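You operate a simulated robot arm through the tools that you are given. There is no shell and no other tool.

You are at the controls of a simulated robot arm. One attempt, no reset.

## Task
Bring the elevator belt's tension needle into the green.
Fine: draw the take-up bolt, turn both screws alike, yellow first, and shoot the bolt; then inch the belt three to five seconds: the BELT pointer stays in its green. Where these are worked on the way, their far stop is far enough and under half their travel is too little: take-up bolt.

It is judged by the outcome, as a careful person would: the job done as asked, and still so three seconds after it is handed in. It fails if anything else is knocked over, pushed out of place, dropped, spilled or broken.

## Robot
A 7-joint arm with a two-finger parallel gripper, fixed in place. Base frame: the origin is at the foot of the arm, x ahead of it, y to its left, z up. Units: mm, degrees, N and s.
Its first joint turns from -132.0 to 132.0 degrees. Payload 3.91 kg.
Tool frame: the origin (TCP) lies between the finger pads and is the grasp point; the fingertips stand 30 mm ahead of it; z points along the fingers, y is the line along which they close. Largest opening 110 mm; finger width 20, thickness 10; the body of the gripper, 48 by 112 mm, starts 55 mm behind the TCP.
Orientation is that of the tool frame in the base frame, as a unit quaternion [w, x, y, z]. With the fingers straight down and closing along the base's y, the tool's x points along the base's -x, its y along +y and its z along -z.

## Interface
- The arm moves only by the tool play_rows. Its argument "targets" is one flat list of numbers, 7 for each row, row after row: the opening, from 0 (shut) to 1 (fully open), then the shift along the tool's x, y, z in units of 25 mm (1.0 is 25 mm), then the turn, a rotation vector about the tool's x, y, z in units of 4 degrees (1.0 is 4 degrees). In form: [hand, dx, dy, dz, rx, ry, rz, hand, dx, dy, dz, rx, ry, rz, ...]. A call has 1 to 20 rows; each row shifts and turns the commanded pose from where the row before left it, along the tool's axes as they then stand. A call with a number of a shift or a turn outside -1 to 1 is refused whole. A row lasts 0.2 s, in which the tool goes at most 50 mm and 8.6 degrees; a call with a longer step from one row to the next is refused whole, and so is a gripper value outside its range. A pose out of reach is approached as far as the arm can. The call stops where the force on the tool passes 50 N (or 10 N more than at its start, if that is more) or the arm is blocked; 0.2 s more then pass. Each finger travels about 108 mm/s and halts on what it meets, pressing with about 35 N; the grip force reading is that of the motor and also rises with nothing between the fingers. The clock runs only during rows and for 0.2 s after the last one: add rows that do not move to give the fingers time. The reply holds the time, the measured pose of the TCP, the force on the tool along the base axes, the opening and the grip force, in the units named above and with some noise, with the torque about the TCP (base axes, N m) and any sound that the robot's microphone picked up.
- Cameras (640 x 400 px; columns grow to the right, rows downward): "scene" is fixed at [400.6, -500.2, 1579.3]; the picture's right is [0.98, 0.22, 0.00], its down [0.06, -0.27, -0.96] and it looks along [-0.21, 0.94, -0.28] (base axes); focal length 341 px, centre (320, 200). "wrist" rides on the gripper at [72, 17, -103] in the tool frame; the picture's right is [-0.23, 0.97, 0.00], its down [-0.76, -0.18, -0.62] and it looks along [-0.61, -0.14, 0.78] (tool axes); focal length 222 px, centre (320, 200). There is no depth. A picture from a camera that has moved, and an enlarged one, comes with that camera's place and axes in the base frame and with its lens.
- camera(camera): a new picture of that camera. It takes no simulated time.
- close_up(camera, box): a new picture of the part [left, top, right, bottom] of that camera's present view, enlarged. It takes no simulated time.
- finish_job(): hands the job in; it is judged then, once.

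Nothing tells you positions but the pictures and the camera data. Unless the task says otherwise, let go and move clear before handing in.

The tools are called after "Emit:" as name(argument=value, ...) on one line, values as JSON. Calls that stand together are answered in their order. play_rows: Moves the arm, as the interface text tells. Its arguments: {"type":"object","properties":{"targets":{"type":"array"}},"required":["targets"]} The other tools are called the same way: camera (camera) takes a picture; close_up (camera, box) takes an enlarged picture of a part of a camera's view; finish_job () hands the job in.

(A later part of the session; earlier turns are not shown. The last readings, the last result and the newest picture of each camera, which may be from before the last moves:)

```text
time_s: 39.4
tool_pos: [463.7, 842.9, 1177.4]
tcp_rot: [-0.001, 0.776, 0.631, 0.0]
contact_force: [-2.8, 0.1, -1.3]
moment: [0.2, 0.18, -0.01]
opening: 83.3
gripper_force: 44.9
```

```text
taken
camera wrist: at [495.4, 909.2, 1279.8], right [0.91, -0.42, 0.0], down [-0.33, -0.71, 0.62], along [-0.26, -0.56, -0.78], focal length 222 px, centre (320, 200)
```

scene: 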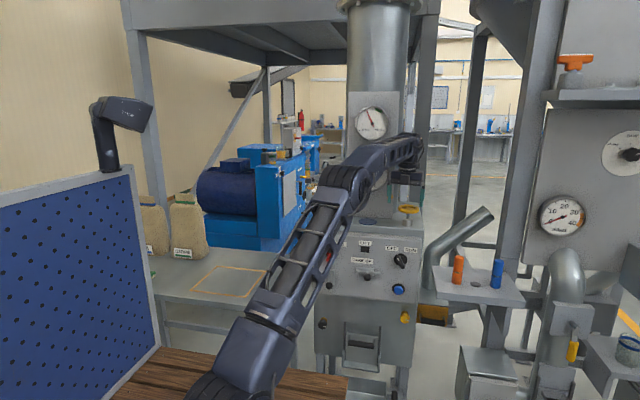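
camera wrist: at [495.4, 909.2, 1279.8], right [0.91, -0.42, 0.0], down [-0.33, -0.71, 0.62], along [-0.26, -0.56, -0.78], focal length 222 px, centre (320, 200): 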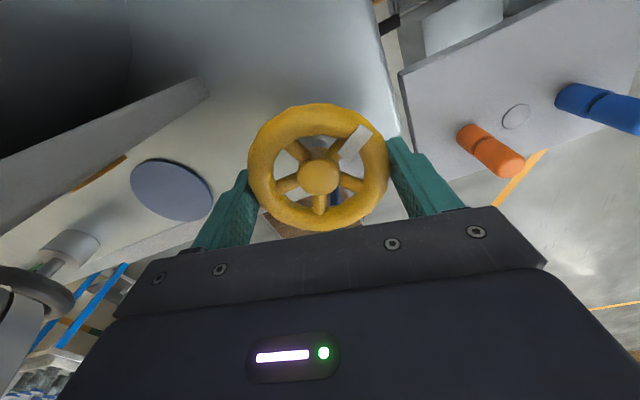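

Gripped at 83 mm with small side load. I'll turn 20° clockwise (seen from above) and watch the dials.

Emit:
play_rows(targets=[0.6, 0, 0, 0, 0, 0, 1, 0.6, 0, 0, 0, 0, 0, 1, 0.6, 0, 0, 0, 0, 0, 1, 0.6, 0, 0, 0, 0, 0, 1, 0.6, 0, 0, 0, 0, 0, 1, 0.6, 0, 0, 0, 0, 0, 0])

Emit:
camera(camera="wrist")

Emit:
close_up(camera="scene", box=[335, 95, 415, 145])

Emit:
close_up(camera="scene", box=[335, 145, 415, 195])

```text
time_s: 40.4
tool_pos: [463.5, 841.2, 1170.0]
tcp_rot: [-0.002, 0.836, 0.549, -0.01]
contact_force: [-19.5, 4.6, -2.0]
moment: [0.08, -0.12, 0.11]
opening: 82.9
gripper_force: 16.8
out of reach, approached as far as the arm can: row 3, 4
stopped in row 4: the force on the tool passed its limit at 67 N (the readings are from after the stop); the commanded pose is now the measured one
```

```text
taken
camera wrist: at [509.4, 901.6, 1272.0], right [0.8, -0.6, -0.01], down [-0.45, -0.62, 0.64], along [-0.39, -0.51, -0.77], focal length 222 px, centre (320, 200)
```

wrist: 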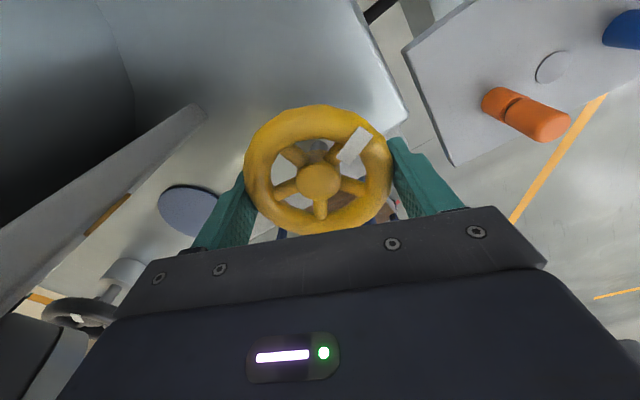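

```text
8.00 times, centred on (375, 120) of scene
camera zoom: at [400.6, -500.2, 1579.3], right [0.98, 0.22, 0.0], down [0.06, -0.27, -0.96], along [-0.21, 0.94, -0.28], focal length 2729 px, centre (-120, 840)
```

zoom: 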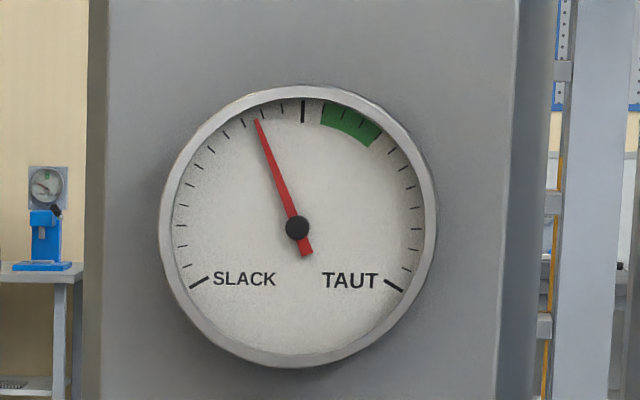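

```text
8.00 times, centred on (375, 170) of scene
camera zoom: at [400.6, -500.2, 1579.3], right [0.98, 0.22, 0.0], down [0.06, -0.27, -0.96], along [-0.21, 0.94, -0.28], focal length 2729 px, centre (-120, 440)
```

zoom: 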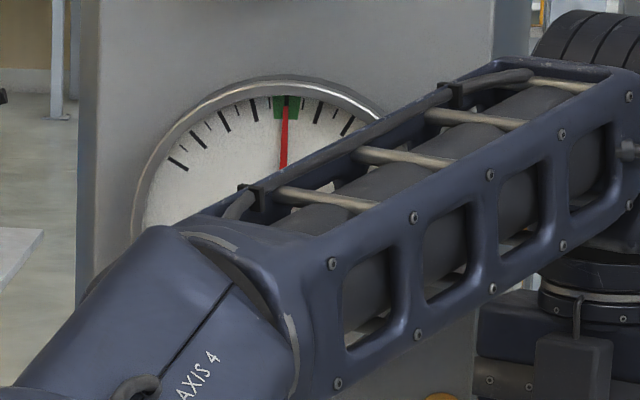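

The wheel turned about 11° clockwise and the tension needle moved about 3° toward TAUT, so clockwise is right; roughly 100° is needed on each wheel. The wrist appears to hit a joint limit near this yaw, so I'll let go, turn the open hand back counter-clockwise and regrip for a longer stroke.

Emit:
play_rows(targets=[1, 0, 0, 0, 0, 0, 0, 1, 0, 0, 0, 0, 0, 0])

Emit:
camera(camera="wrist")

```text
time_s: 41.0
tool_pos: [467.5, 839.3, 1172.3]
tcp_rot: [-0.002, 0.838, 0.545, -0.01]
contact_force: [-1.2, 0.3, 0.7]
moment: [0.0, 0.04, 0.02]
opening: 110.2
gripper_force: 0.0
```

```text
taken
camera wrist: at [513.3, 899.8, 1272.1], right [0.8, -0.6, -0.01], down [-0.46, -0.62, 0.64], along [-0.39, -0.51, -0.77], focal length 222 px, centre (320, 200)
```

wrist: 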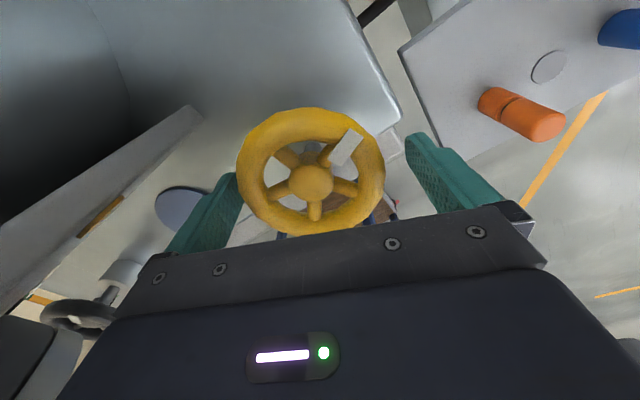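

Released cleanly; the hand is a few mm off centre and about 1° tilted. I'll correct that, then swing the open hand back 52° around the wheel.

Emit:
play_rows(targets=[1, 0.07, -0.21, -0.2, -0.2, 0.21, 0, 1, 0, 0, 0, 0, 0, -1, 1, 0, 0, 0, 0, 0, -1, 1, 0, 0, 0, 0, 0, -1, 1, 0, 0, 0, 0, 0, -1, 1, 0, 0, 0, 0, 0, -1, 1, 0, 0, 0, 0, 0, -1, 1, 0, 0, 0, 0, 0, 0])

Emit:
camera(camera="wrist")

```text
time_s: 42.8
tool_pos: [462.6, 844.0, 1175.1]
tcp_rot: [0.0, 0.705, 0.71, 0.0]
contact_force: [0.4, 0.4, -0.1]
moment: [0.02, 0.0, -0.03]
opening: 109.9
gripper_force: 0.1
```

```text
taken
camera wrist: at [478.9, 915.8, 1278.2], right [0.97, -0.22, 0.0], down [-0.17, -0.76, 0.62], along [-0.14, -0.61, -0.78], focal length 222 px, centre (320, 200)
```

wrist: 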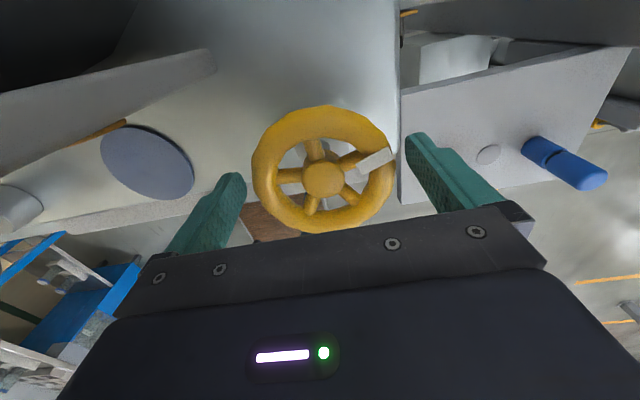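

Centred at (463, 844) with yaw 90°. The tab lies near +15°, so I'll swing back another 40° so the fingers clear it, checking the plate clearance on the way.

Emit:
play_rows(targets=[1, 0, 0.03, 0, 0, 0, -1, 1, 0, 0, 0, 0, 0, -1, 1, 0, 0, 0, 0, 0, -1, 1, 0, 0, 0, 0, 0, -1, 1, 0, 0, 0, 0, 0, -1, 1, 0, 0, 0, 0, 0, -1, 1, 0, 0, 0, 0, 0, 0])

Emit:
camera(camera="wrist")

Emit:
close_up(camera="scene", box=[360, 130, 440, 220])

```text
time_s: 44.4
tool_pos: [463.4, 843.7, 1176.3]
tcp_rot: [0.0, 0.542, 0.84, 0.0]
contact_force: [0.1, 0.0, 0.2]
moment: [-0.04, -0.01, 0.03]
opening: 110.1
gripper_force: 0.0
```

```text
taken
camera wrist: at [449.1, 917.4, 1278.7], right [0.98, 0.19, 0.0], down [0.15, -0.77, 0.62], along [0.12, -0.61, -0.78], focal length 222 px, centre (320, 200)
```

wrist: 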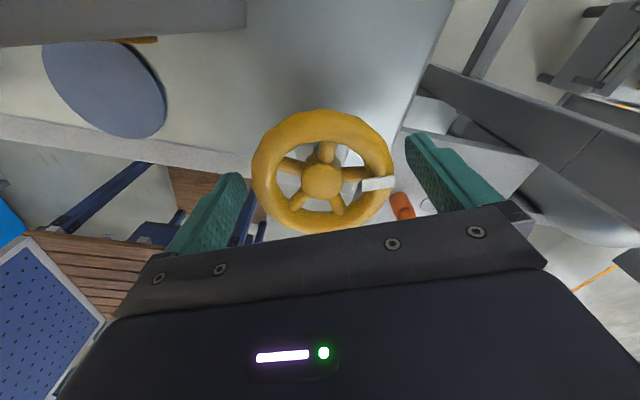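

```text
4.44 times, centred on (400, 175) of scene
camera zoom: at [400.6, -500.2, 1579.3], right [0.98, 0.22, 0.0], down [0.06, -0.27, -0.96], along [-0.21, 0.94, -0.28], focal length 1516 px, centre (-36, 311)
```

zoom: 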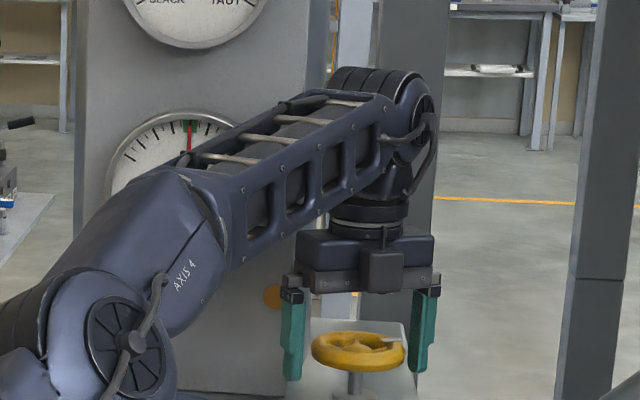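

Clearance to the gauge plate looks fine. I'll swing the last 16° and then grip.

Emit:
play_rows(targets=[1, 0, 0, 0, 0, 0, -1, 1, 0, 0, 0, 0, 0, -1, 1, 0, 0, 0, 0, 0, -1, 1, 0, 0, 0, 0, 0, -1, 1, 0, 0, 0, 0, 0, 0, 0.6, 0, 0, 0, 0, 0, 0, 0.6, 0, 0, 0, 0, 0, 0, 0.6, 0, 0, 0, 0, 0, 0])

Emit:
camera(camera="wrist")

```text
time_s: 46.1
tool_pos: [466.4, 844.3, 1177.0]
tcp_rot: [0.002, 0.422, 0.907, 0.0]
contact_force: [37.9, 29.7, 12.2]
moment: [1.11, -0.78, -0.04]
opening: 83.7
gripper_force: 44.9
```

```text
taken
camera wrist: at [431.5, 910.2, 1279.1], right [0.89, 0.45, 0.0], down [0.35, -0.7, 0.62], along [0.28, -0.56, -0.78], focal length 222 px, centre (320, 200)
```

wrist: 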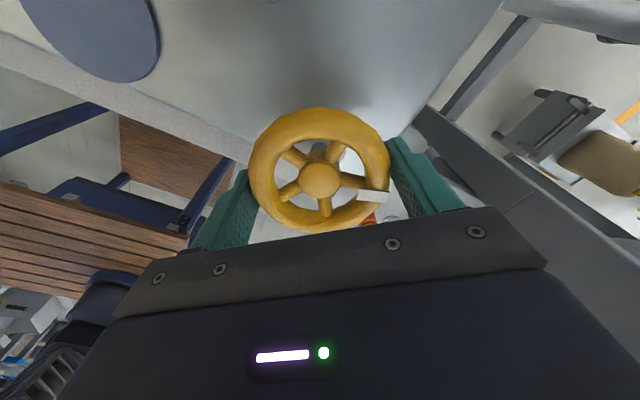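

Gripped, but with about 48 N along the closing direction, so my centre is off by a few mm that way. I'll shift a little along the closing axis to relieve it before turning.

Emit:
play_rows(targets=[0.6, 0, 0.1, 0, 0, 0, 0, 0.6, 0, 0, 0, 0, 0, 0])

Emit:
close_up(camera="wrist", box=[220, 90, 420, 215])

Emit:
close_up(camera="scene", box=[370, 170, 434, 210])

```text
time_s: 46.8
tool_pos: [465.1, 843.3, 1176.9]
tcp_rot: [0.0, 0.422, 0.906, -0.002]
contact_force: [24.4, -18.4, 12.3]
moment: [-0.94, -0.26, -0.02]
opening: 83.9
gripper_force: 45.4
```

```text
3.20 times, centred on (320, 152) of wrist
camera zoom: at [431.7, 910.6, 1279.0], right [0.89, 0.45, 0.0], down [0.36, -0.69, 0.63], along [0.28, -0.56, -0.78], focal length 711 px, centre (320, 352)
```

zoom: 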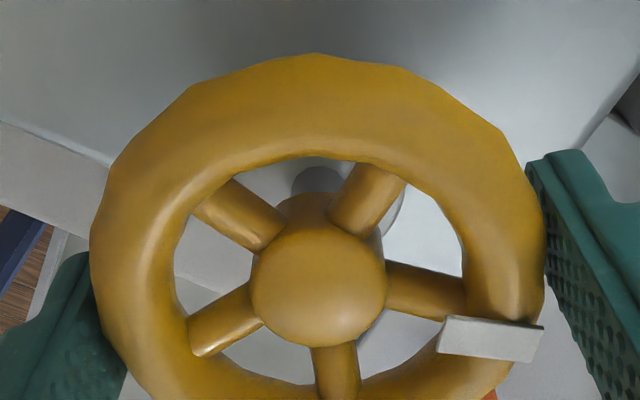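

```text
10.00 times, centred on (402, 190) of scene
camera zoom: at [400.6, -500.2, 1579.3], right [0.98, 0.22, 0.0], down [0.06, -0.27, -0.96], along [-0.21, 0.94, -0.28], focal length 3412 px, centre (-500, 300)
```

zoom: 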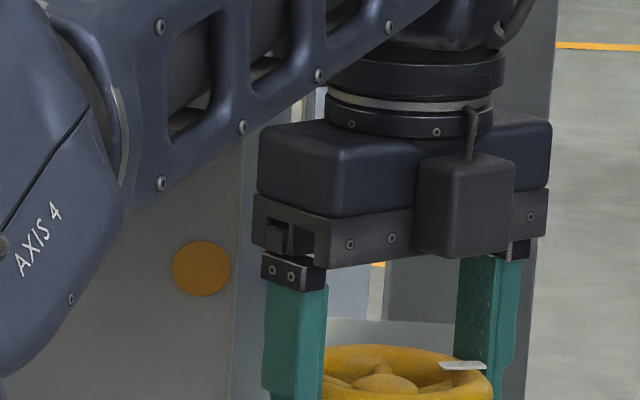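

The closing-axis load is relieved (7 N); about 30 N remains sideways. A small nudge back along tool x and slightly up should settle it.

Emit:
play_rows(targets=[0.6, -0.06, 0, -0.03, 0, 0, 0, 0.6, 0, 0, 0, 0, 0, 0])

```text
time_s: 47.4
tool_pos: [465.6, 844.0, 1176.2]
tcp_rot: [0.0, 0.42, 0.907, -0.001]
contact_force: [15.0, -6.5, 4.8]
moment: [0.24, 0.13, 0.01]
opening: 83.8
gripper_force: 45.2
```

Loads are now down to about 16 N. I'll turn 20° clockwise and check.

Emit:
play_rows(targets=[0.6, 0, 0, 0, 0, 0, 0.5, 0.6, 0, 0, 0, 0, 0, 0.5, 0.6, 0, 0, 0, 0, 0, 0.5, 0.6, 0, 0, 0, 0, 0, 0.5, 0.6, 0, 0, 0, 0, 0, 0.5, 0.6, 0, 0, 0, 0, 0, 0.5, 0.6, 0, 0, 0, 0, 0, 0.5, 0.6, 0, 0, 0, 0, 0, 0.5, 0.6, 0, 0, 0, 0, 0, 0.5, 0.6, 0, 0, 0, 0, 0, 0.5])

Emit:
close_up(camera="wrist", box=[220, 90, 420, 215])

Emit:
close_up(camera="scene", box=[335, 95, 415, 145])

```text
time_s: 49.5
tool_pos: [464.9, 843.0, 1177.0]
tcp_rot: [0.0, 0.572, 0.82, 0.0]
contact_force: [-5.0, 19.2, 8.0]
moment: [-0.28, 0.69, 0.0]
opening: 83.4
gripper_force: 44.9
```

```text
3.20 times, centred on (320, 152) of wrist
camera zoom: at [455.8, 917.7, 1279.0], right [0.99, 0.12, 0.0], down [0.1, -0.78, 0.62], along [0.08, -0.62, -0.78], focal length 711 px, centre (320, 352)
```

zoom: 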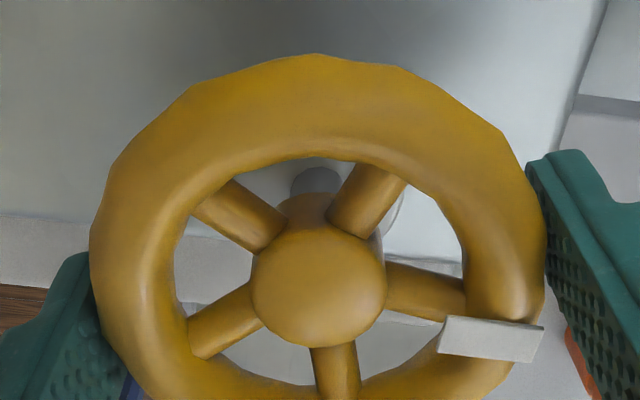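

```text
8.00 times, centred on (375, 120) of scene
camera zoom: at [400.6, -500.2, 1579.3], right [0.98, 0.22, 0.0], down [0.06, -0.27, -0.96], along [-0.21, 0.94, -0.28], focal length 2729 px, centre (-120, 840)
```

zoom: 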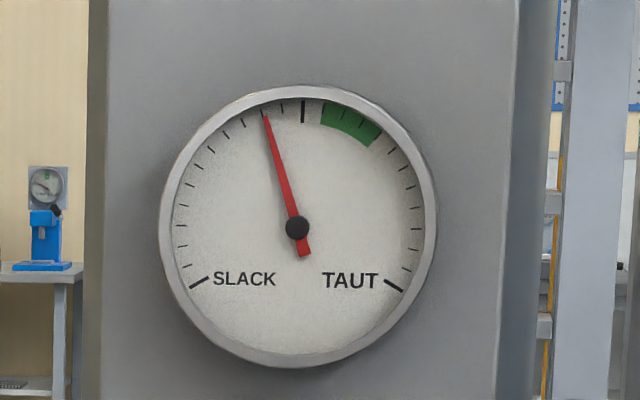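

The wheel follows without slipping: 31° so far and the needle has moved to about −15°, ratio steady at about 0.24. I'll continue this stroke another 36°.

Emit:
play_rows(targets=[0.6, 0.04, 0, -0.02, 0, 0, 0.5, 0.6, 0, 0, 0, 0, 0, 0.7, 0.6, 0, 0, 0, 0, 0, 0.7, 0.6, 0, 0, 0, 0, 0, 0.7, 0.6, 0, 0, 0, 0, 0, 0.7, 0.6, 0, 0, 0, 0, 0, 0.7, 0.6, 0, 0, 0, 0, 0, 0.7, 0.6, 0, 0, 0, 0, 0, 0.7, 0.6, 0, 0, 0, 0, 0, 0.7, 0.6, 0, 0, 0, 0, 0, 0.7, 0.6, 0, 0, 0, 0, 0, 0.7, 0.6, 0, 0, 0, 0, 0, 0.7, 0.6, 0, 0, 0, 0, 0, 0.5, 0.6, 0, 0, 0, 0, 0, 0])

Emit:
close_up(camera="wrist", box=[220, 90, 420, 215])

Emit:
close_up(camera="scene", box=[335, 95, 415, 145])

```text
time_s: 52.5
tool_pos: [465.2, 846.0, 1177.4]
tcp_rot: [0.001, 0.791, 0.612, -0.001]
contact_force: [-29.4, -11.1, -31.2]
moment: [-0.06, -0.77, -0.02]
opening: 83.5
gripper_force: 45.1
```

```text
3.20 times, centred on (320, 152) of wrist
camera zoom: at [499.5, 911.8, 1279.1], right [0.89, -0.46, 0.0], down [-0.36, -0.69, 0.62], along [-0.29, -0.55, -0.78], focal length 711 px, centre (320, 352)
```

zoom: 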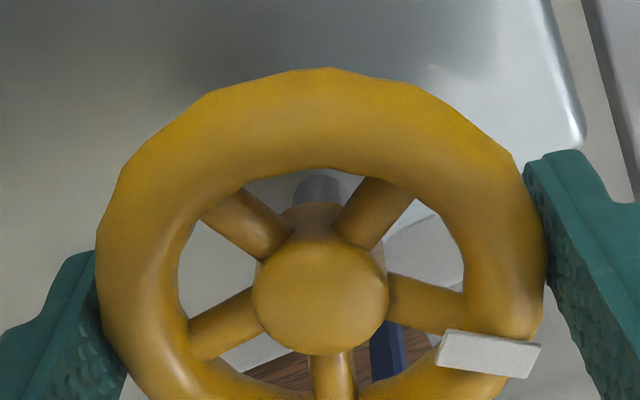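

```text
8.00 times, centred on (375, 120) of scene
camera zoom: at [400.6, -500.2, 1579.3], right [0.98, 0.22, 0.0], down [0.06, -0.27, -0.96], along [-0.21, 0.94, -0.28], focal length 2729 px, centre (-120, 840)
```

zoom: 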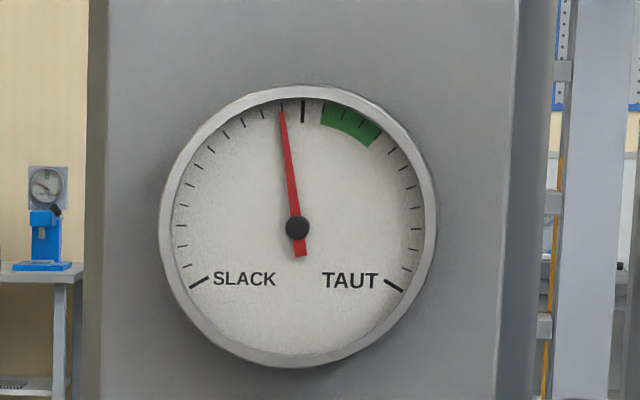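

Yellow has turned about 66° in total and the needle is at about −7°. I'll release, swing back 38° and regrip for the final part of the yellow turn.

Emit:
play_rows(targets=[1, 0, 0, 0, 0, 0, 0, 1, 0, 0, 0, 0, 0, 0])

Emit:
camera(camera="wrist")

```text
time_s: 53.1
tool_pos: [467.6, 844.9, 1179.1]
tcp_rot: [0.001, 0.791, 0.611, 0.0]
contact_force: [-0.1, 0.3, 0.0]
moment: [-0.02, -0.01, -0.02]
opening: 110.2
gripper_force: 0.1
```

```text
taken
camera wrist: at [501.5, 910.5, 1281.1], right [0.88, -0.47, 0.0], down [-0.37, -0.69, 0.62], along [-0.29, -0.55, -0.78], focal length 222 px, centre (320, 200)
```

wrist: 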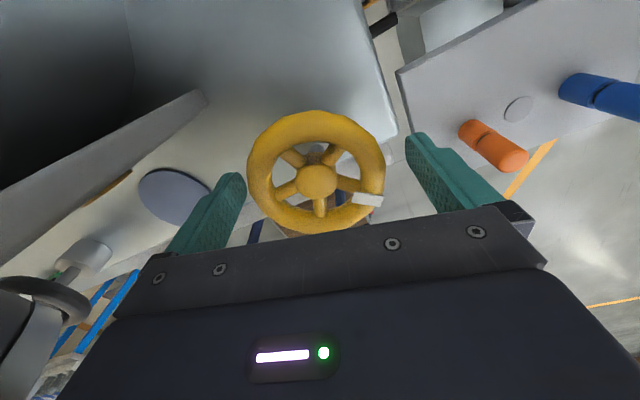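

Released; the hand is about 3 mm off centre. I'll recentre and swing back 38°.

Emit:
play_rows(targets=[1, -0.075, -0.096, 0.08, 0, 0, 0, 1, 0, 0, 0, 0, 0, -1, 1, 0, 0, 0, 0, 0, -1, 1, 0, 0, 0, 0, 0, -1, 1, 0, 0, 0, 0, 0, -1, 1, 0, 0, 0, 0, 0, -1, 1, 0, 0, 0, 0, 0, -1, 1, 0, 0, 0, 0, 0, -1, 1, 0, 0, 0, 0, 0, -1, 1, 0, 0, 0, 0, 0, -1, 1, 0, 0, 0, 0, 0, -0.5, 1, 0, 0, 0, 0, 0, 0])

Emit:
camera(camera="wrist")

```text
time_s: 55.8
tool_pos: [463.1, 843.8, 1175.1]
tcp_rot: [0.001, 0.549, 0.836, 0.0]
contact_force: [-0.1, 0.2, -0.8]
moment: [-0.01, -0.02, 0.0]
opening: 110.0
gripper_force: 0.0
```

```text
taken
camera wrist: at [449.9, 916.9, 1278.4], right [0.98, 0.18, 0.0], down [0.14, -0.77, 0.62], along [0.11, -0.61, -0.78], focal length 222 px, centre (320, 200)
```

wrist: 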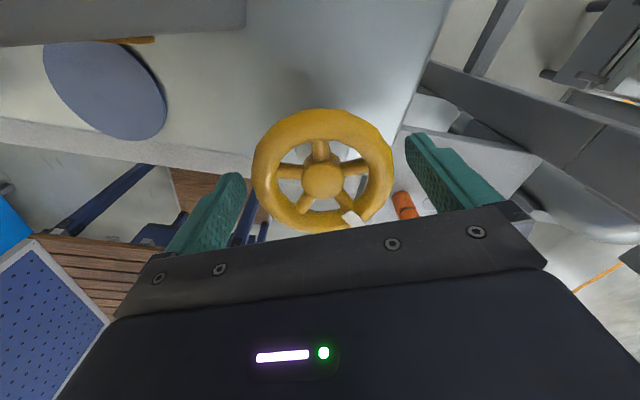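

Aligned well, with the tab clear of both fingers. I'll nudge 1 mm and grip.

Emit:
play_rows(targets=[1, 0, 0.05, 0, 0, 0, 0, 0.6, 0, 0, 0, 0, 0, 0, 0.6, 0, 0, 0, 0, 0, 0, 0.6, 0, 0, 0, 0, 0, 0])

```text
time_s: 56.8
tool_pos: [465.4, 844.1, 1176.9]
tcp_rot: [0.0, 0.549, 0.836, 0.0]
contact_force: [11.5, 9.9, 2.3]
moment: [1.09, -0.46, -0.02]
opening: 82.9
gripper_force: 44.8
```

Good grip with about 15 N side load. I'll turn 37° clockwise.

Emit:
play_rows(targets=[0.6, 0, 0.03, 0, 0, 0, 0.4, 0.6, 0, 0, 0, 0, 0, 0.7, 0.6, 0, 0, 0, 0, 0, 0.7, 0.6, 0, 0, 0, 0, 0, 0.7, 0.6, 0, 0, 0, 0, 0, 0.7, 0.6, 0, 0, 0, 0, 0, 0.7, 0.6, 0, 0, 0, 0, 0, 0.7, 0.6, 0, 0, 0, 0, 0, 0.7, 0.6, 0, 0, 0, 0, 0, 0.7, 0.6, 0, 0, 0, 0, 0, 0.7, 0.6, 0, 0, 0, 0, 0, 0.7, 0.6, 0, 0, 0, 0, 0, 0.7, 0.6, 0, 0, 0, 0, 0, 0.7, 0.6, 0, 0, 0, 0, 0, 0.45, 0.6, 0, 0, 0, 0, 0, 0])

Emit:
close_up(camera="wrist", box=[220, 90, 420, 215])

Emit:
close_up(camera="scene", box=[335, 95, 415, 145])

Emit:
camera(camera="scene")

```text
time_s: 60.0
tool_pos: [465.0, 843.0, 1176.1]
tcp_rot: [0.0, 0.786, 0.619, 0.001]
contact_force: [3.2, 14.6, 26.4]
moment: [0.75, -0.14, 0.01]
opening: 82.7
gripper_force: 45.1
```

```text
3.20 times, centred on (320, 152) of wrist
camera zoom: at [497.6, 910.1, 1279.0], right [0.89, -0.45, 0.0], down [-0.35, -0.7, 0.62], along [-0.28, -0.56, -0.78], focal length 711 px, centre (320, 352)
```

zoom: 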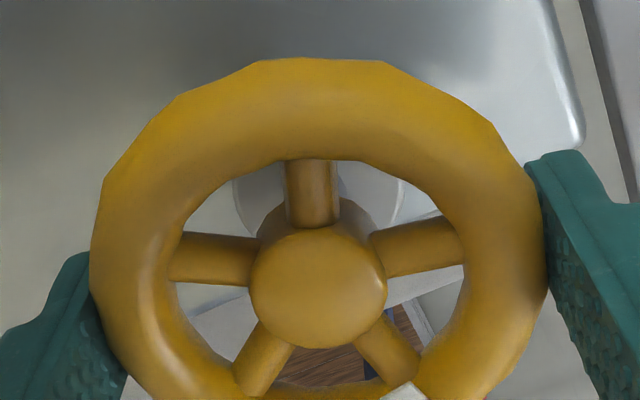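

```text
8.00 times, centred on (375, 120) of scene
camera zoom: at [400.6, -500.2, 1579.3], right [0.98, 0.22, 0.0], down [0.06, -0.27, -0.96], along [-0.21, 0.94, -0.28], focal length 2729 px, centre (-120, 840)
```

zoom: 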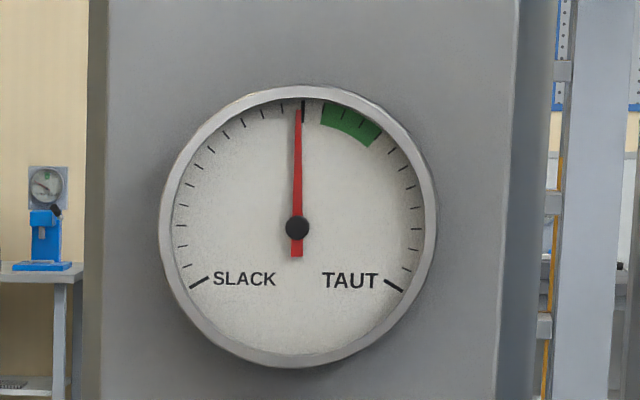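

```text
taken
```

scene: 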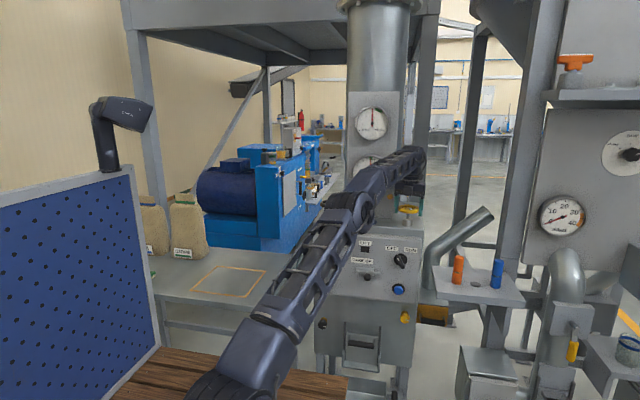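

Yellow has turned about 103°, and the needle is at the dial's centre mark, halfway there as expected. I'll add 5° more so that both wheels together end mid-green.

Emit:
play_rows(targets=[0.6, 0, 0, -0.03, 0, 0, 0.42, 0.6, 0, 0, 0, 0, 0, 0.42, 0.6, 0, 0, 0, 0, 0, 0.41, 0.6, 0, 0, 0, 0, 0, 0])

Emit:
close_up(camera="scene", box=[335, 95, 415, 145])

```text
time_s: 61.0
tool_pos: [464.4, 844.4, 1176.6]
tcp_rot: [0.001, 0.812, 0.583, -0.002]
contact_force: [-3.3, 12.6, 13.0]
moment: [1.07, -0.35, -0.03]
opening: 83.1
gripper_force: 44.9
```

```text
8.00 times, centred on (375, 120) of scene
camera zoom: at [400.6, -500.2, 1579.3], right [0.98, 0.22, 0.0], down [0.06, -0.27, -0.96], along [-0.21, 0.94, -0.28], focal length 2729 px, centre (-120, 840)
```

zoom: 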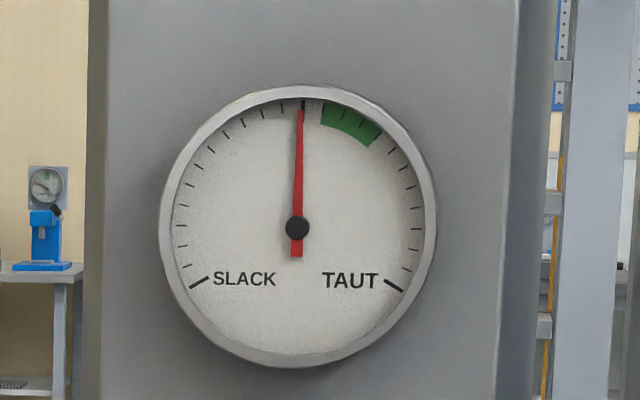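

Yellow total is about 108.5°. Now I'll open, rise and withdraw toward the base before going over to the black wheel.

Emit:
play_rows(targets=[1, 0, 0, 0, 0, 0, 0, 1, 0, 0, 0, 0, 0, 0, 1, 0, 0, -0.5, 0, 0, 0, 1, 0, 0, -0.5, 0, 0, 0, 1, -0.5, 0, -0.5, 0, 0, 0, 1, -0.5, 0, -0.5, 0, 0, 0, 1, -0.8, 0, -0.7, 0, 0, 0, 1, -0.8, 0, -0.7, 0, 0, 0, 1, -1, 0, -0.7, 0, 0, 0, 1, -1, 0, -0.7, 0, 0, 0, 1, 0, 0, 0, 0, 0, 0])

Emit:
camera(camera="scene")

Emit:
camera(camera="wrist")

```text
time_s: 63.4
tool_pos: [427.8, 735.2, 1296.5]
tcp_rot: [0.001, 0.812, 0.583, -0.001]
contact_force: [-0.3, -0.2, -0.1]
moment: [-0.02, 0.06, 0.01]
opening: 110.0
gripper_force: 0.1
```

```text
taken
```

scene: 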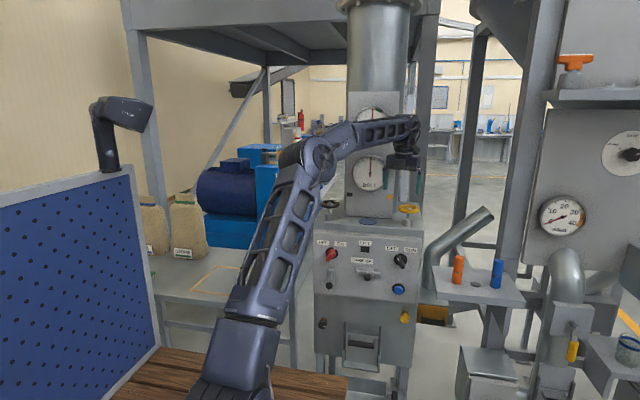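

```text
taken
camera wrist: at [467.6, 798.2, 1397.6], right [0.85, -0.53, 0.0], down [-0.41, -0.66, 0.62], along [-0.33, -0.53, -0.78], focal length 222 px, centre (320, 200)
```

wrist: 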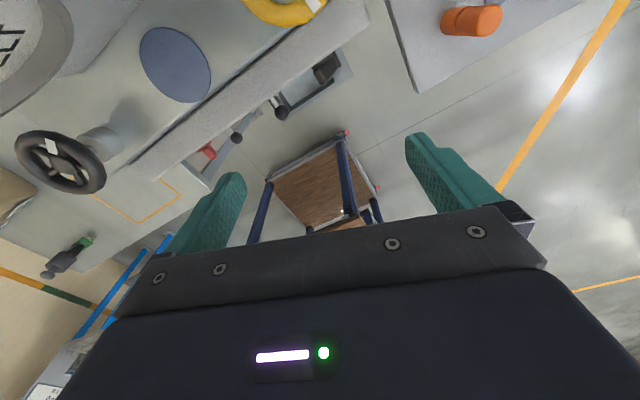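

Clear of the yellow wheel. I'll now yaw the hand back a long way here in open space so that the black wheel can be turned in one stroke.

Emit:
play_rows(targets=[1, 0, 0, 0, 0, 0, -1, 1, 0, 0, 0, 0, 0, -1, 1, 0, 0, 0, 0, 0, -1, 1, 0, 0, 0, 0, 0, -1, 1, 0, 0, 0, 0, 0, -1, 1, 0, 0, 0, 0, 0, -1, 1, 0, 0, 0, 0, 0, -1, 1, 0, 0, 0, 0, 0, -1, 1, 0, 0, 0, 0, 0, -1, 1, 0, 0, 0, 0, 0, -1, 1, 0, 0, 0, 0, 0, -1, 1, 0, 0, 0, 0, 0, -1, 1, 0, 0, 0, 0, 0, -1, 1, 0, 0, 0, 0, 0, -1, 1, 0, 0, 0, 0, 0, -1, 1, 0, 0, 0, 0, 0, -1, 1, 0, 0, 0, 0, 0, -1, 1, 0, 0, 0, 0, 0, -1, 1, 0, 0, 0, 0, 0, -1, 1, 0, 0, 0, 0, 0, -1])

Emit:
play_rows(targets=[1, 0, 0, 0, 0, 0, -1, 1, 0, 0, 0, 0, 0, -1, 1, 0, 0, 0, 0, 0, -1, 1, 0, 0, 0, 0, 0, -1, 1, 0, 0, 0, 0, 0, -1, 1, 0, 0, 0, 0, 0, -1, 1, 0, 0, 0, 0, 0, -1, 1, 0, 0, 0, 0, 0, -1, 1, 0, 0, 0, 0, 0, -1, 1, 0, 0, 0, 0, 0, -1, 1, 0, 0, 0, 0, 0, -1, 1, 0, 0, 0, 0, 0, -1, 1, 0, 0, 0, 0, 0, -1, 1, 0, 0, 0, 0, 0, -0.4, 1, 0, 0, 0, 0, 0, 0])

Emit:
close_up(camera="scene", box=[335, 95, 415, 195])

```text
time_s: 67.5
tool_pos: [427.9, 735.6, 1296.4]
tcp_rot: [0.0, 0.246, 0.969, -0.001]
contact_force: [-0.1, -0.2, 0.0]
moment: [-0.01, -0.01, 0.03]
opening: 109.7
gripper_force: 0.0
```

```text
time_s: 70.8
tool_pos: [427.7, 735.7, 1297.5]
tcp_rot: [0.0, -0.216, 0.976, -0.001]
contact_force: [-1.2, 1.0, -0.1]
moment: [-0.01, -0.01, 0.02]
opening: 110.0
gripper_force: 0.1
```

```text
4.00 times, centred on (375, 145) of scene
camera zoom: at [400.6, -500.2, 1579.3], right [0.98, 0.22, 0.0], down [0.06, -0.27, -0.96], along [-0.21, 0.94, -0.28], focal length 1365 px, centre (100, 420)
```

zoom: 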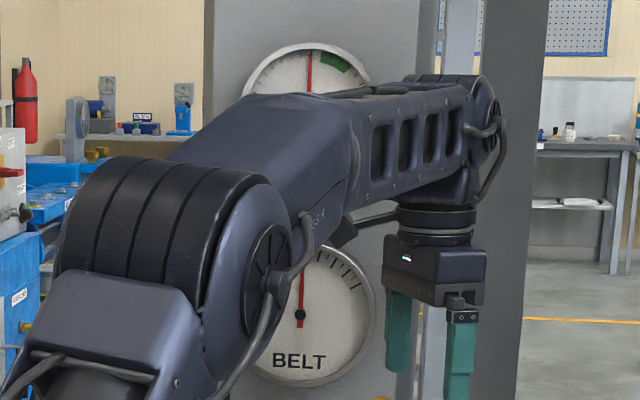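

Yaw is now 205° and the BELT pointer is still centred. I'll travel across to a point in front of the black wheel at the same height.

Emit:
play_rows(targets=[1, 0.92, 0.47, 0, 0, 0, 0, 1, 0.92, 0.47, 0, 0, 0, 0, 1, 0.92, 0.47, 0, 0, 0, 0, 1, 0.92, 0.47, 0, 0, 0, 0, 1, 0.92, 0.47, 0, 0, 0, 0, 1, 0.92, 0.47, 0, 0, 0, 0, 1, 0.92, 0.47, 0, 0, 0, 0, 1, 0.92, 0.47, 0, 0, 0, 0, 1, 0.92, 0.47, 0, 0, 0, 0, 1, 0.92, 0.47, 0, 0, 0, 0, 1, 0.92, 0.47, 0, 0, 0, 0, 1, 0, 0, 0, 0, 0, 0])

Emit:
camera(camera="wrist")

Emit:
camera(camera="scene")

```text
time_s: 73.3
tool_pos: [143.7, 749.3, 1294.9]
tcp_rot: [0.001, -0.217, 0.976, 0.0]
contact_force: [0.4, 0.6, -0.2]
moment: [0.03, 0.01, 0.01]
opening: 110.0
gripper_force: 0.0
```

```text
taken
camera wrist: at [71.1, 732.7, 1397.9], right [-0.21, 0.98, 0.0], down [0.77, 0.16, 0.62], along [0.61, 0.13, -0.78], focal length 222 px, centre (320, 200)
```

wrist: 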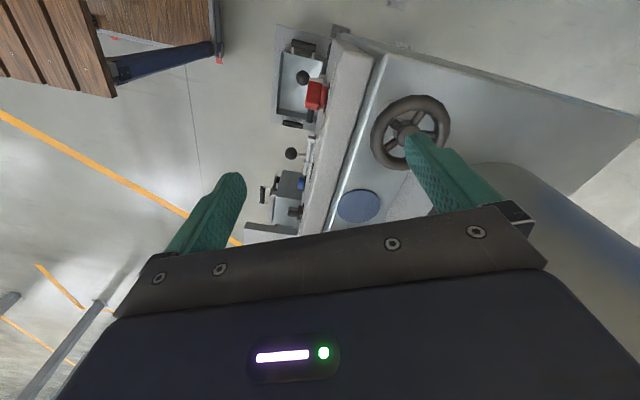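

```text
taken
```

scene: 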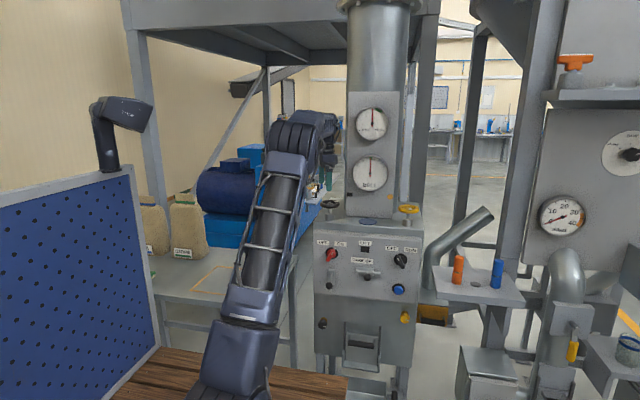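

The black wheel centre reads about (142, 845). I'll move over it and descend to 1225, still above the rim.

Emit:
play_rows(targets=[1, -0.39, 0.87, 0, 0, 0, 0, 1, -0.39, 0.87, 0, 0, 0, 0, 1, -0.39, 0.87, 0, 0, 0, 0, 1, -0.38, 0.86, 0, 0, 0, 0, 1, 0, 0, 0.9, 0, 0, 0, 1, 0, 0, 0.9, 0, 0, 0, 1, 0, 0, 0.9, 0, 0, 0, 1, 0, 0, 0, 0, 0, 0])

Emit:
camera(camera="wrist")

Emit:
close_up(camera="scene", box=[300, 100, 420, 230])

```text
time_s: 75.2
tool_pos: [142.4, 841.1, 1230.4]
tcp_rot: [0.0, -0.217, 0.976, -0.001]
contact_force: [0.2, 0.4, -0.4]
moment: [-0.02, 0.01, 0.01]
opening: 109.9
gripper_force: 0.1
```

```text
taken
camera wrist: at [68.9, 825.8, 1331.4], right [-0.21, 0.98, 0.0], down [0.77, 0.16, 0.62], along [0.61, 0.13, -0.78], focal length 222 px, centre (320, 200)
```

wrist: 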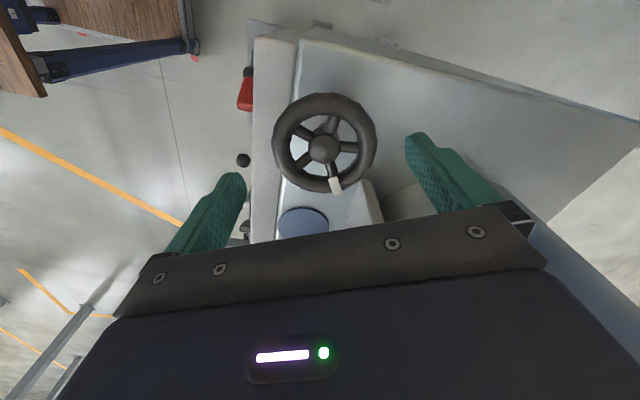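

```text
3.08 times, centred on (360, 165) of scene
camera zoom: at [400.6, -500.2, 1579.3], right [0.98, 0.22, 0.0], down [0.06, -0.27, -0.96], along [-0.21, 0.94, -0.28], focal length 1050 px, centre (197, 308)
```

zoom: 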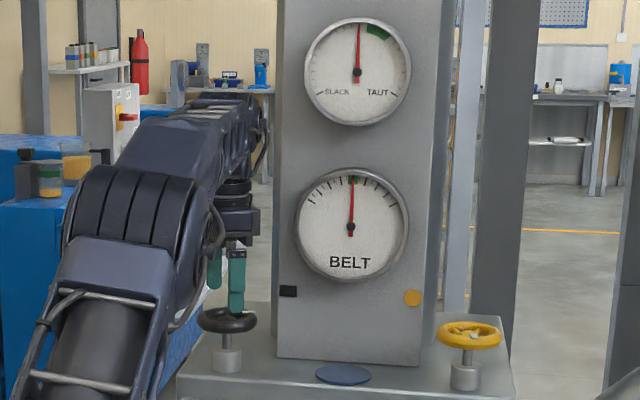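

The wheel is centred between the fingers (a 3.5 mm correction needed). I'll correct and lower onto it to z≈1177.

Emit:
play_rows(targets=[1, -0.03, 0.14, 0.3, 0, 0, 0, 1, 0, 0, 0.6, 0, 0, 0, 1, 0, 0, 0.6, 0, 0, 0, 1, 0, 0, 0.6, 0, 0, 0, 1, 0, 0, 0, 0, 0, 0])

Emit:
camera(camera="wrist")

```text
time_s: 76.3
tool_pos: [141.7, 845.1, 1176.1]
tcp_rot: [0.001, -0.217, 0.976, -0.001]
contact_force: [-0.1, 0.0, 0.4]
moment: [0.02, -0.03, 0.03]
opening: 110.0
gripper_force: 0.0
```

```text
taken
camera wrist: at [68.2, 830.2, 1278.6], right [-0.21, 0.98, 0.0], down [0.77, 0.16, 0.62], along [0.61, 0.13, -0.78], focal length 222 px, centre (320, 200)
```

wrist: 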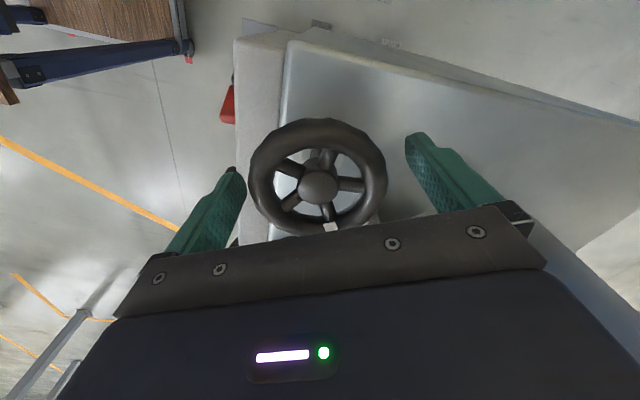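

Hub appears about 10 px lower in the view than the yellow one did when centred, suggesting an offset of several mm along tool x. I'll zoom in to measure before gripping.

Emit:
close_up(camera="wrist", box=[220, 90, 420, 215])

Emit:
close_up(camera="scene", box=[304, 180, 368, 230])

```text
3.20 times, centred on (320, 152) of wrist
camera zoom: at [68.2, 830.2, 1278.6], right [-0.21, 0.98, 0.0], down [0.77, 0.16, 0.62], along [0.61, 0.13, -0.78], focal length 711 px, centre (320, 352)
```

zoom: 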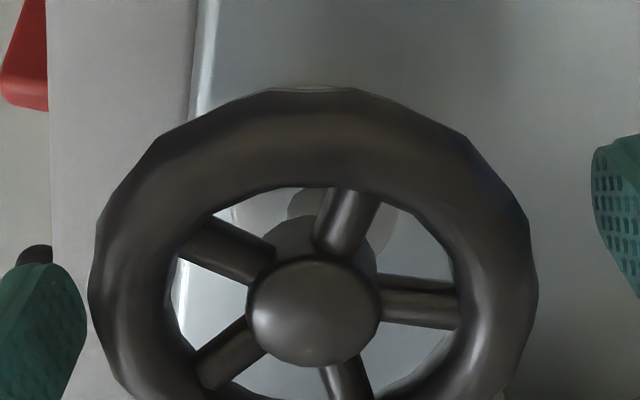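

```text
8.00 times, centred on (336, 205) of scene
camera zoom: at [400.6, -500.2, 1579.3], right [0.98, 0.22, 0.0], down [0.06, -0.27, -0.96], along [-0.21, 0.94, -0.28], focal length 2729 px, centre (192, 160)
```

zoom: 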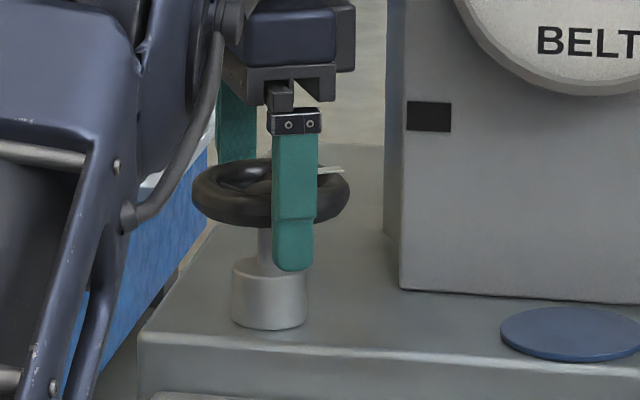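

The wheel centre is about 5 mm from the TCP toward tool −x. I'll shift by that and close on the rim.

Emit:
play_rows(targets=[1, -0.2, -0.03, 0, 0, 0, 0, 1, 0, 0, 0, 0, 0, 0, 0.6, 0, 0, 0, 0, 0, 0, 0.6, 0, 0, 0, 0, 0, 0, 0.6, 0, 0, 0, 0, 0, 0])

Emit:
close_up(camera="wrist", box=[220, 90, 420, 215])

```text
time_s: 77.5
tool_pos: [146.1, 845.8, 1175.7]
tcp_rot: [-0.001, -0.216, 0.976, -0.001]
contact_force: [3.1, -9.9, -1.2]
moment: [-0.72, 0.03, 0.04]
opening: 83.5
gripper_force: 44.6
```

```text
3.20 times, centred on (320, 152) of wrist
camera zoom: at [73.8, 830.8, 1278.4], right [-0.21, 0.98, 0.0], down [0.77, 0.16, 0.62], along [0.61, 0.13, -0.78], focal length 711 px, centre (320, 352)
```

zoom: 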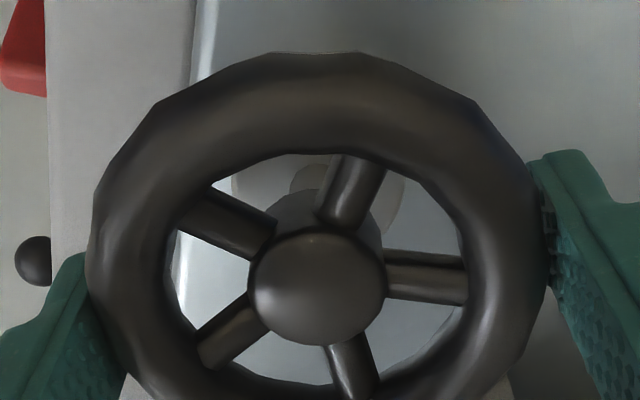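

Well gripped with about 10 N of load. I'll turn clockwise 50° and check the load and dials.

Emit:
play_rows(targets=[0.6, 0, 0, 0, 0, 0, 0.7, 0.6, 0, 0, 0, 0, 0, 0.7, 0.6, 0, 0, 0, 0, 0, 0.7, 0.6, 0, 0, 0, 0, 0, 0.7, 0.6, 0, 0, 0, 0, 0, 0.7, 0.6, 0, 0, 0, 0, 0, 0.7, 0.6, 0, 0, 0, 0, 0, 0.7, 0.6, 0, 0, 0, 0, 0, 0.7, 0.6, 0, 0, 0, 0, 0, 0.7, 0.6, 0, 0, 0, 0, 0, 0.7, 0.6, 0, 0, 0, 0, 0, 0.7, 0.6, 0, 0, 0, 0, 0, 0.7, 0.6, 0, 0, 0, 0, 0, 0.7, 0.6, 0, 0, 0, 0, 0, 0.7, 0.6, 0, 0, 0, 0, 0, 0.7, 0.6, 0, 0, 0, 0, 0, 0.7, 0.6, 0, 0, 0, 0, 0, 0.7, 0.6, 0, 0, 0, 0, 0, 0.7, 0.6, 0, 0, 0, 0, 0, 0])

Emit:
close_up(camera="wrist", box=[220, 90, 420, 215])

Emit:
close_up(camera="scene", box=[335, 95, 415, 145])

Emit:
camera(camera="scene")

```text
time_s: 80.3
tool_pos: [146.3, 844.8, 1176.0]
tcp_rot: [0.001, 0.087, 0.996, -0.003]
contact_force: [0.2, -20.2, 5.4]
moment: [-1.07, 0.11, 0.06]
opening: 83.6
gripper_force: 45.0
stopped in row 13: the force on the tool passed its limit at 52 N (the readings are from after the stop); the commanded pose is now the measured one
```

```text
3.20 times, centred on (320, 152) of wrist
camera zoom: at [78.5, 874.5, 1278.0], right [0.4, 0.92, -0.01], down [0.72, -0.31, 0.63], along [0.57, -0.25, -0.78], focal length 711 px, centre (320, 352)
```

zoom: 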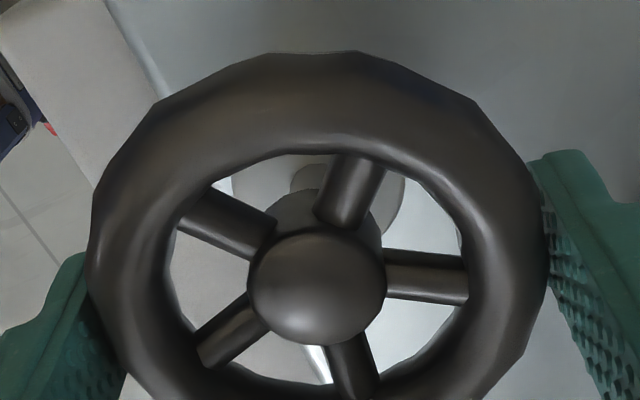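

```text
8.00 times, centred on (375, 120) of scene
camera zoom: at [400.6, -500.2, 1579.3], right [0.98, 0.22, 0.0], down [0.06, -0.27, -0.96], along [-0.21, 0.94, -0.28], focal length 2729 px, centre (-120, 840)
```

zoom: 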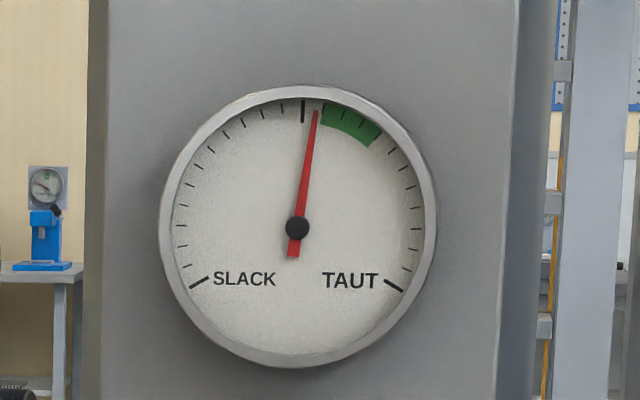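

```text
taken
```

scene: 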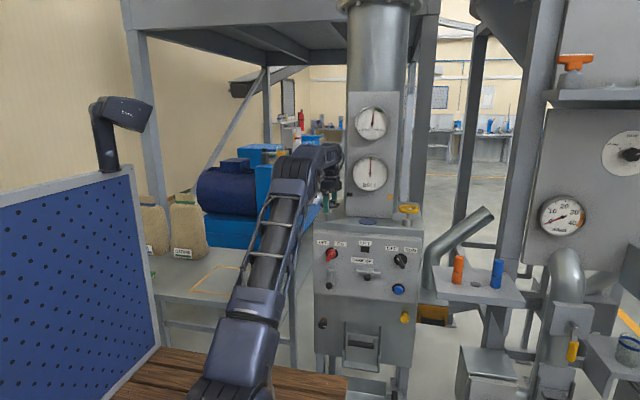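

Stopped by a side load (52 N) after 35°; the wheel hasn't slipped. The load is along the closing axis, so I'll nudge along it to relieve the misalignment.

Emit:
play_rows(targets=[0.6, 0, -0.06, -0.01, 0, 0, 0, 0.6, 0, 0, 0, 0, 0, 0])

```text
time_s: 80.9
tool_pos: [146.7, 843.3, 1176.0]
tcp_rot: [0.001, 0.088, 0.996, -0.002]
contact_force: [5.1, -3.1, 3.6]
moment: [-0.29, -0.6, 0.01]
opening: 83.3
gripper_force: 45.3
```

Load is down to about 7 N. Continuing the clockwise turn by 28°.

Emit:
play_rows(targets=[0.6, 0, 0, 0, 0, 0, 0.7, 0.6, 0, 0, 0, 0, 0, 0.7, 0.6, 0, 0, 0, 0, 0, 0.7, 0.6, 0, 0, 0, 0, 0, 0.7, 0.6, 0, 0, 0, 0, 0, 0.7, 0.6, 0, 0, 0, 0, 0, 0.7, 0.6, 0, 0, 0, 0, 0, 0.7, 0.6, 0, 0, 0, 0, 0, 0.7, 0.6, 0, 0, 0, 0, 0, 0.7, 0.6, 0, 0, 0, 0, 0, 0.7, 0.6, 0, 0, 0, 0, 0, 0])

```text
time_s: 83.3
tool_pos: [146.8, 843.2, 1175.9]
tcp_rot: [0.001, 0.326, 0.945, -0.002]
contact_force: [-0.3, -15.5, 5.8]
moment: [0.71, -0.8, 0.02]
opening: 83.3
gripper_force: 45.1
```

63° turned so far. Small correction and another 22°.

Emit:
play_rows(targets=[0.6, -0.02, -0.03, -0.01, 0, 0, 0.3, 0.6, 0, 0, 0, 0, 0, 0.7, 0.6, 0, 0, 0, 0, 0, 0.7, 0.6, 0, 0, 0, 0, 0, 0.7, 0.6, 0, 0, 0, 0, 0, 0.7, 0.6, 0, 0, 0, 0, 0, 0.7, 0.6, 0, 0, 0, 0, 0, 0.7, 0.6, 0, 0, 0, 0, 0, 0.7, 0.6, 0, 0, 0, 0, 0, 0.4, 0.6, 0, 0, 0, 0, 0, 0])

Emit:
close_up(camera="wrist", box=[220, 90, 420, 215])

Emit:
close_up(camera="scene", box=[335, 95, 415, 145])

Emit:
camera(camera="wrist")

```text
time_s: 85.5
tool_pos: [146.4, 843.4, 1176.4]
tcp_rot: [0.003, 0.505, 0.863, -0.003]
contact_force: [-9.6, -9.9, 3.8]
moment: [0.62, 0.33, 0.01]
opening: 83.5
gripper_force: 45.5
```

```text
3.20 times, centred on (320, 152) of wrist
camera zoom: at [124.8, 914.8, 1277.7], right [0.96, 0.28, 0.0], down [0.22, -0.75, 0.63], along [0.18, -0.6, -0.78], focal length 711 px, centre (320, 352)
```

zoom: 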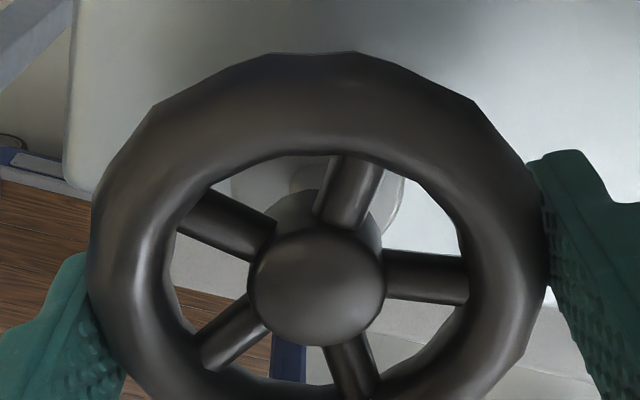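

```text
8.00 times, centred on (375, 120) of scene
camera zoom: at [400.6, -500.2, 1579.3], right [0.98, 0.22, 0.0], down [0.06, -0.27, -0.96], along [-0.21, 0.94, -0.28], focal length 2729 px, centre (-120, 840)
```

zoom: 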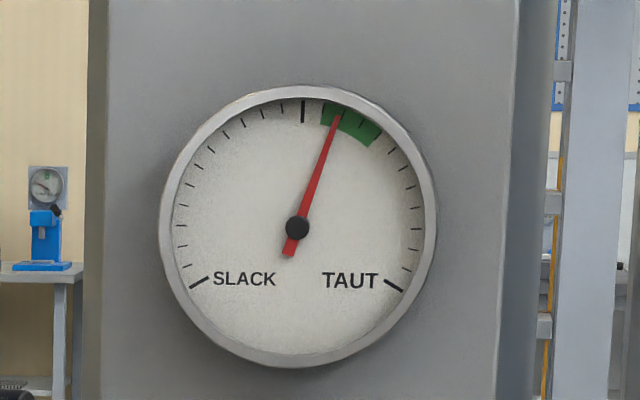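

```text
taken
camera wrist: at [124.8, 914.8, 1277.7], right [0.96, 0.28, 0.0], down [0.22, -0.75, 0.63], along [0.18, -0.6, -0.78], focal length 222 px, centre (320, 200)
```

wrist: 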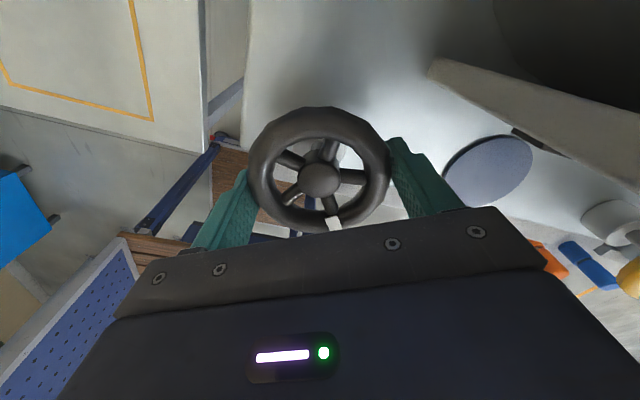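

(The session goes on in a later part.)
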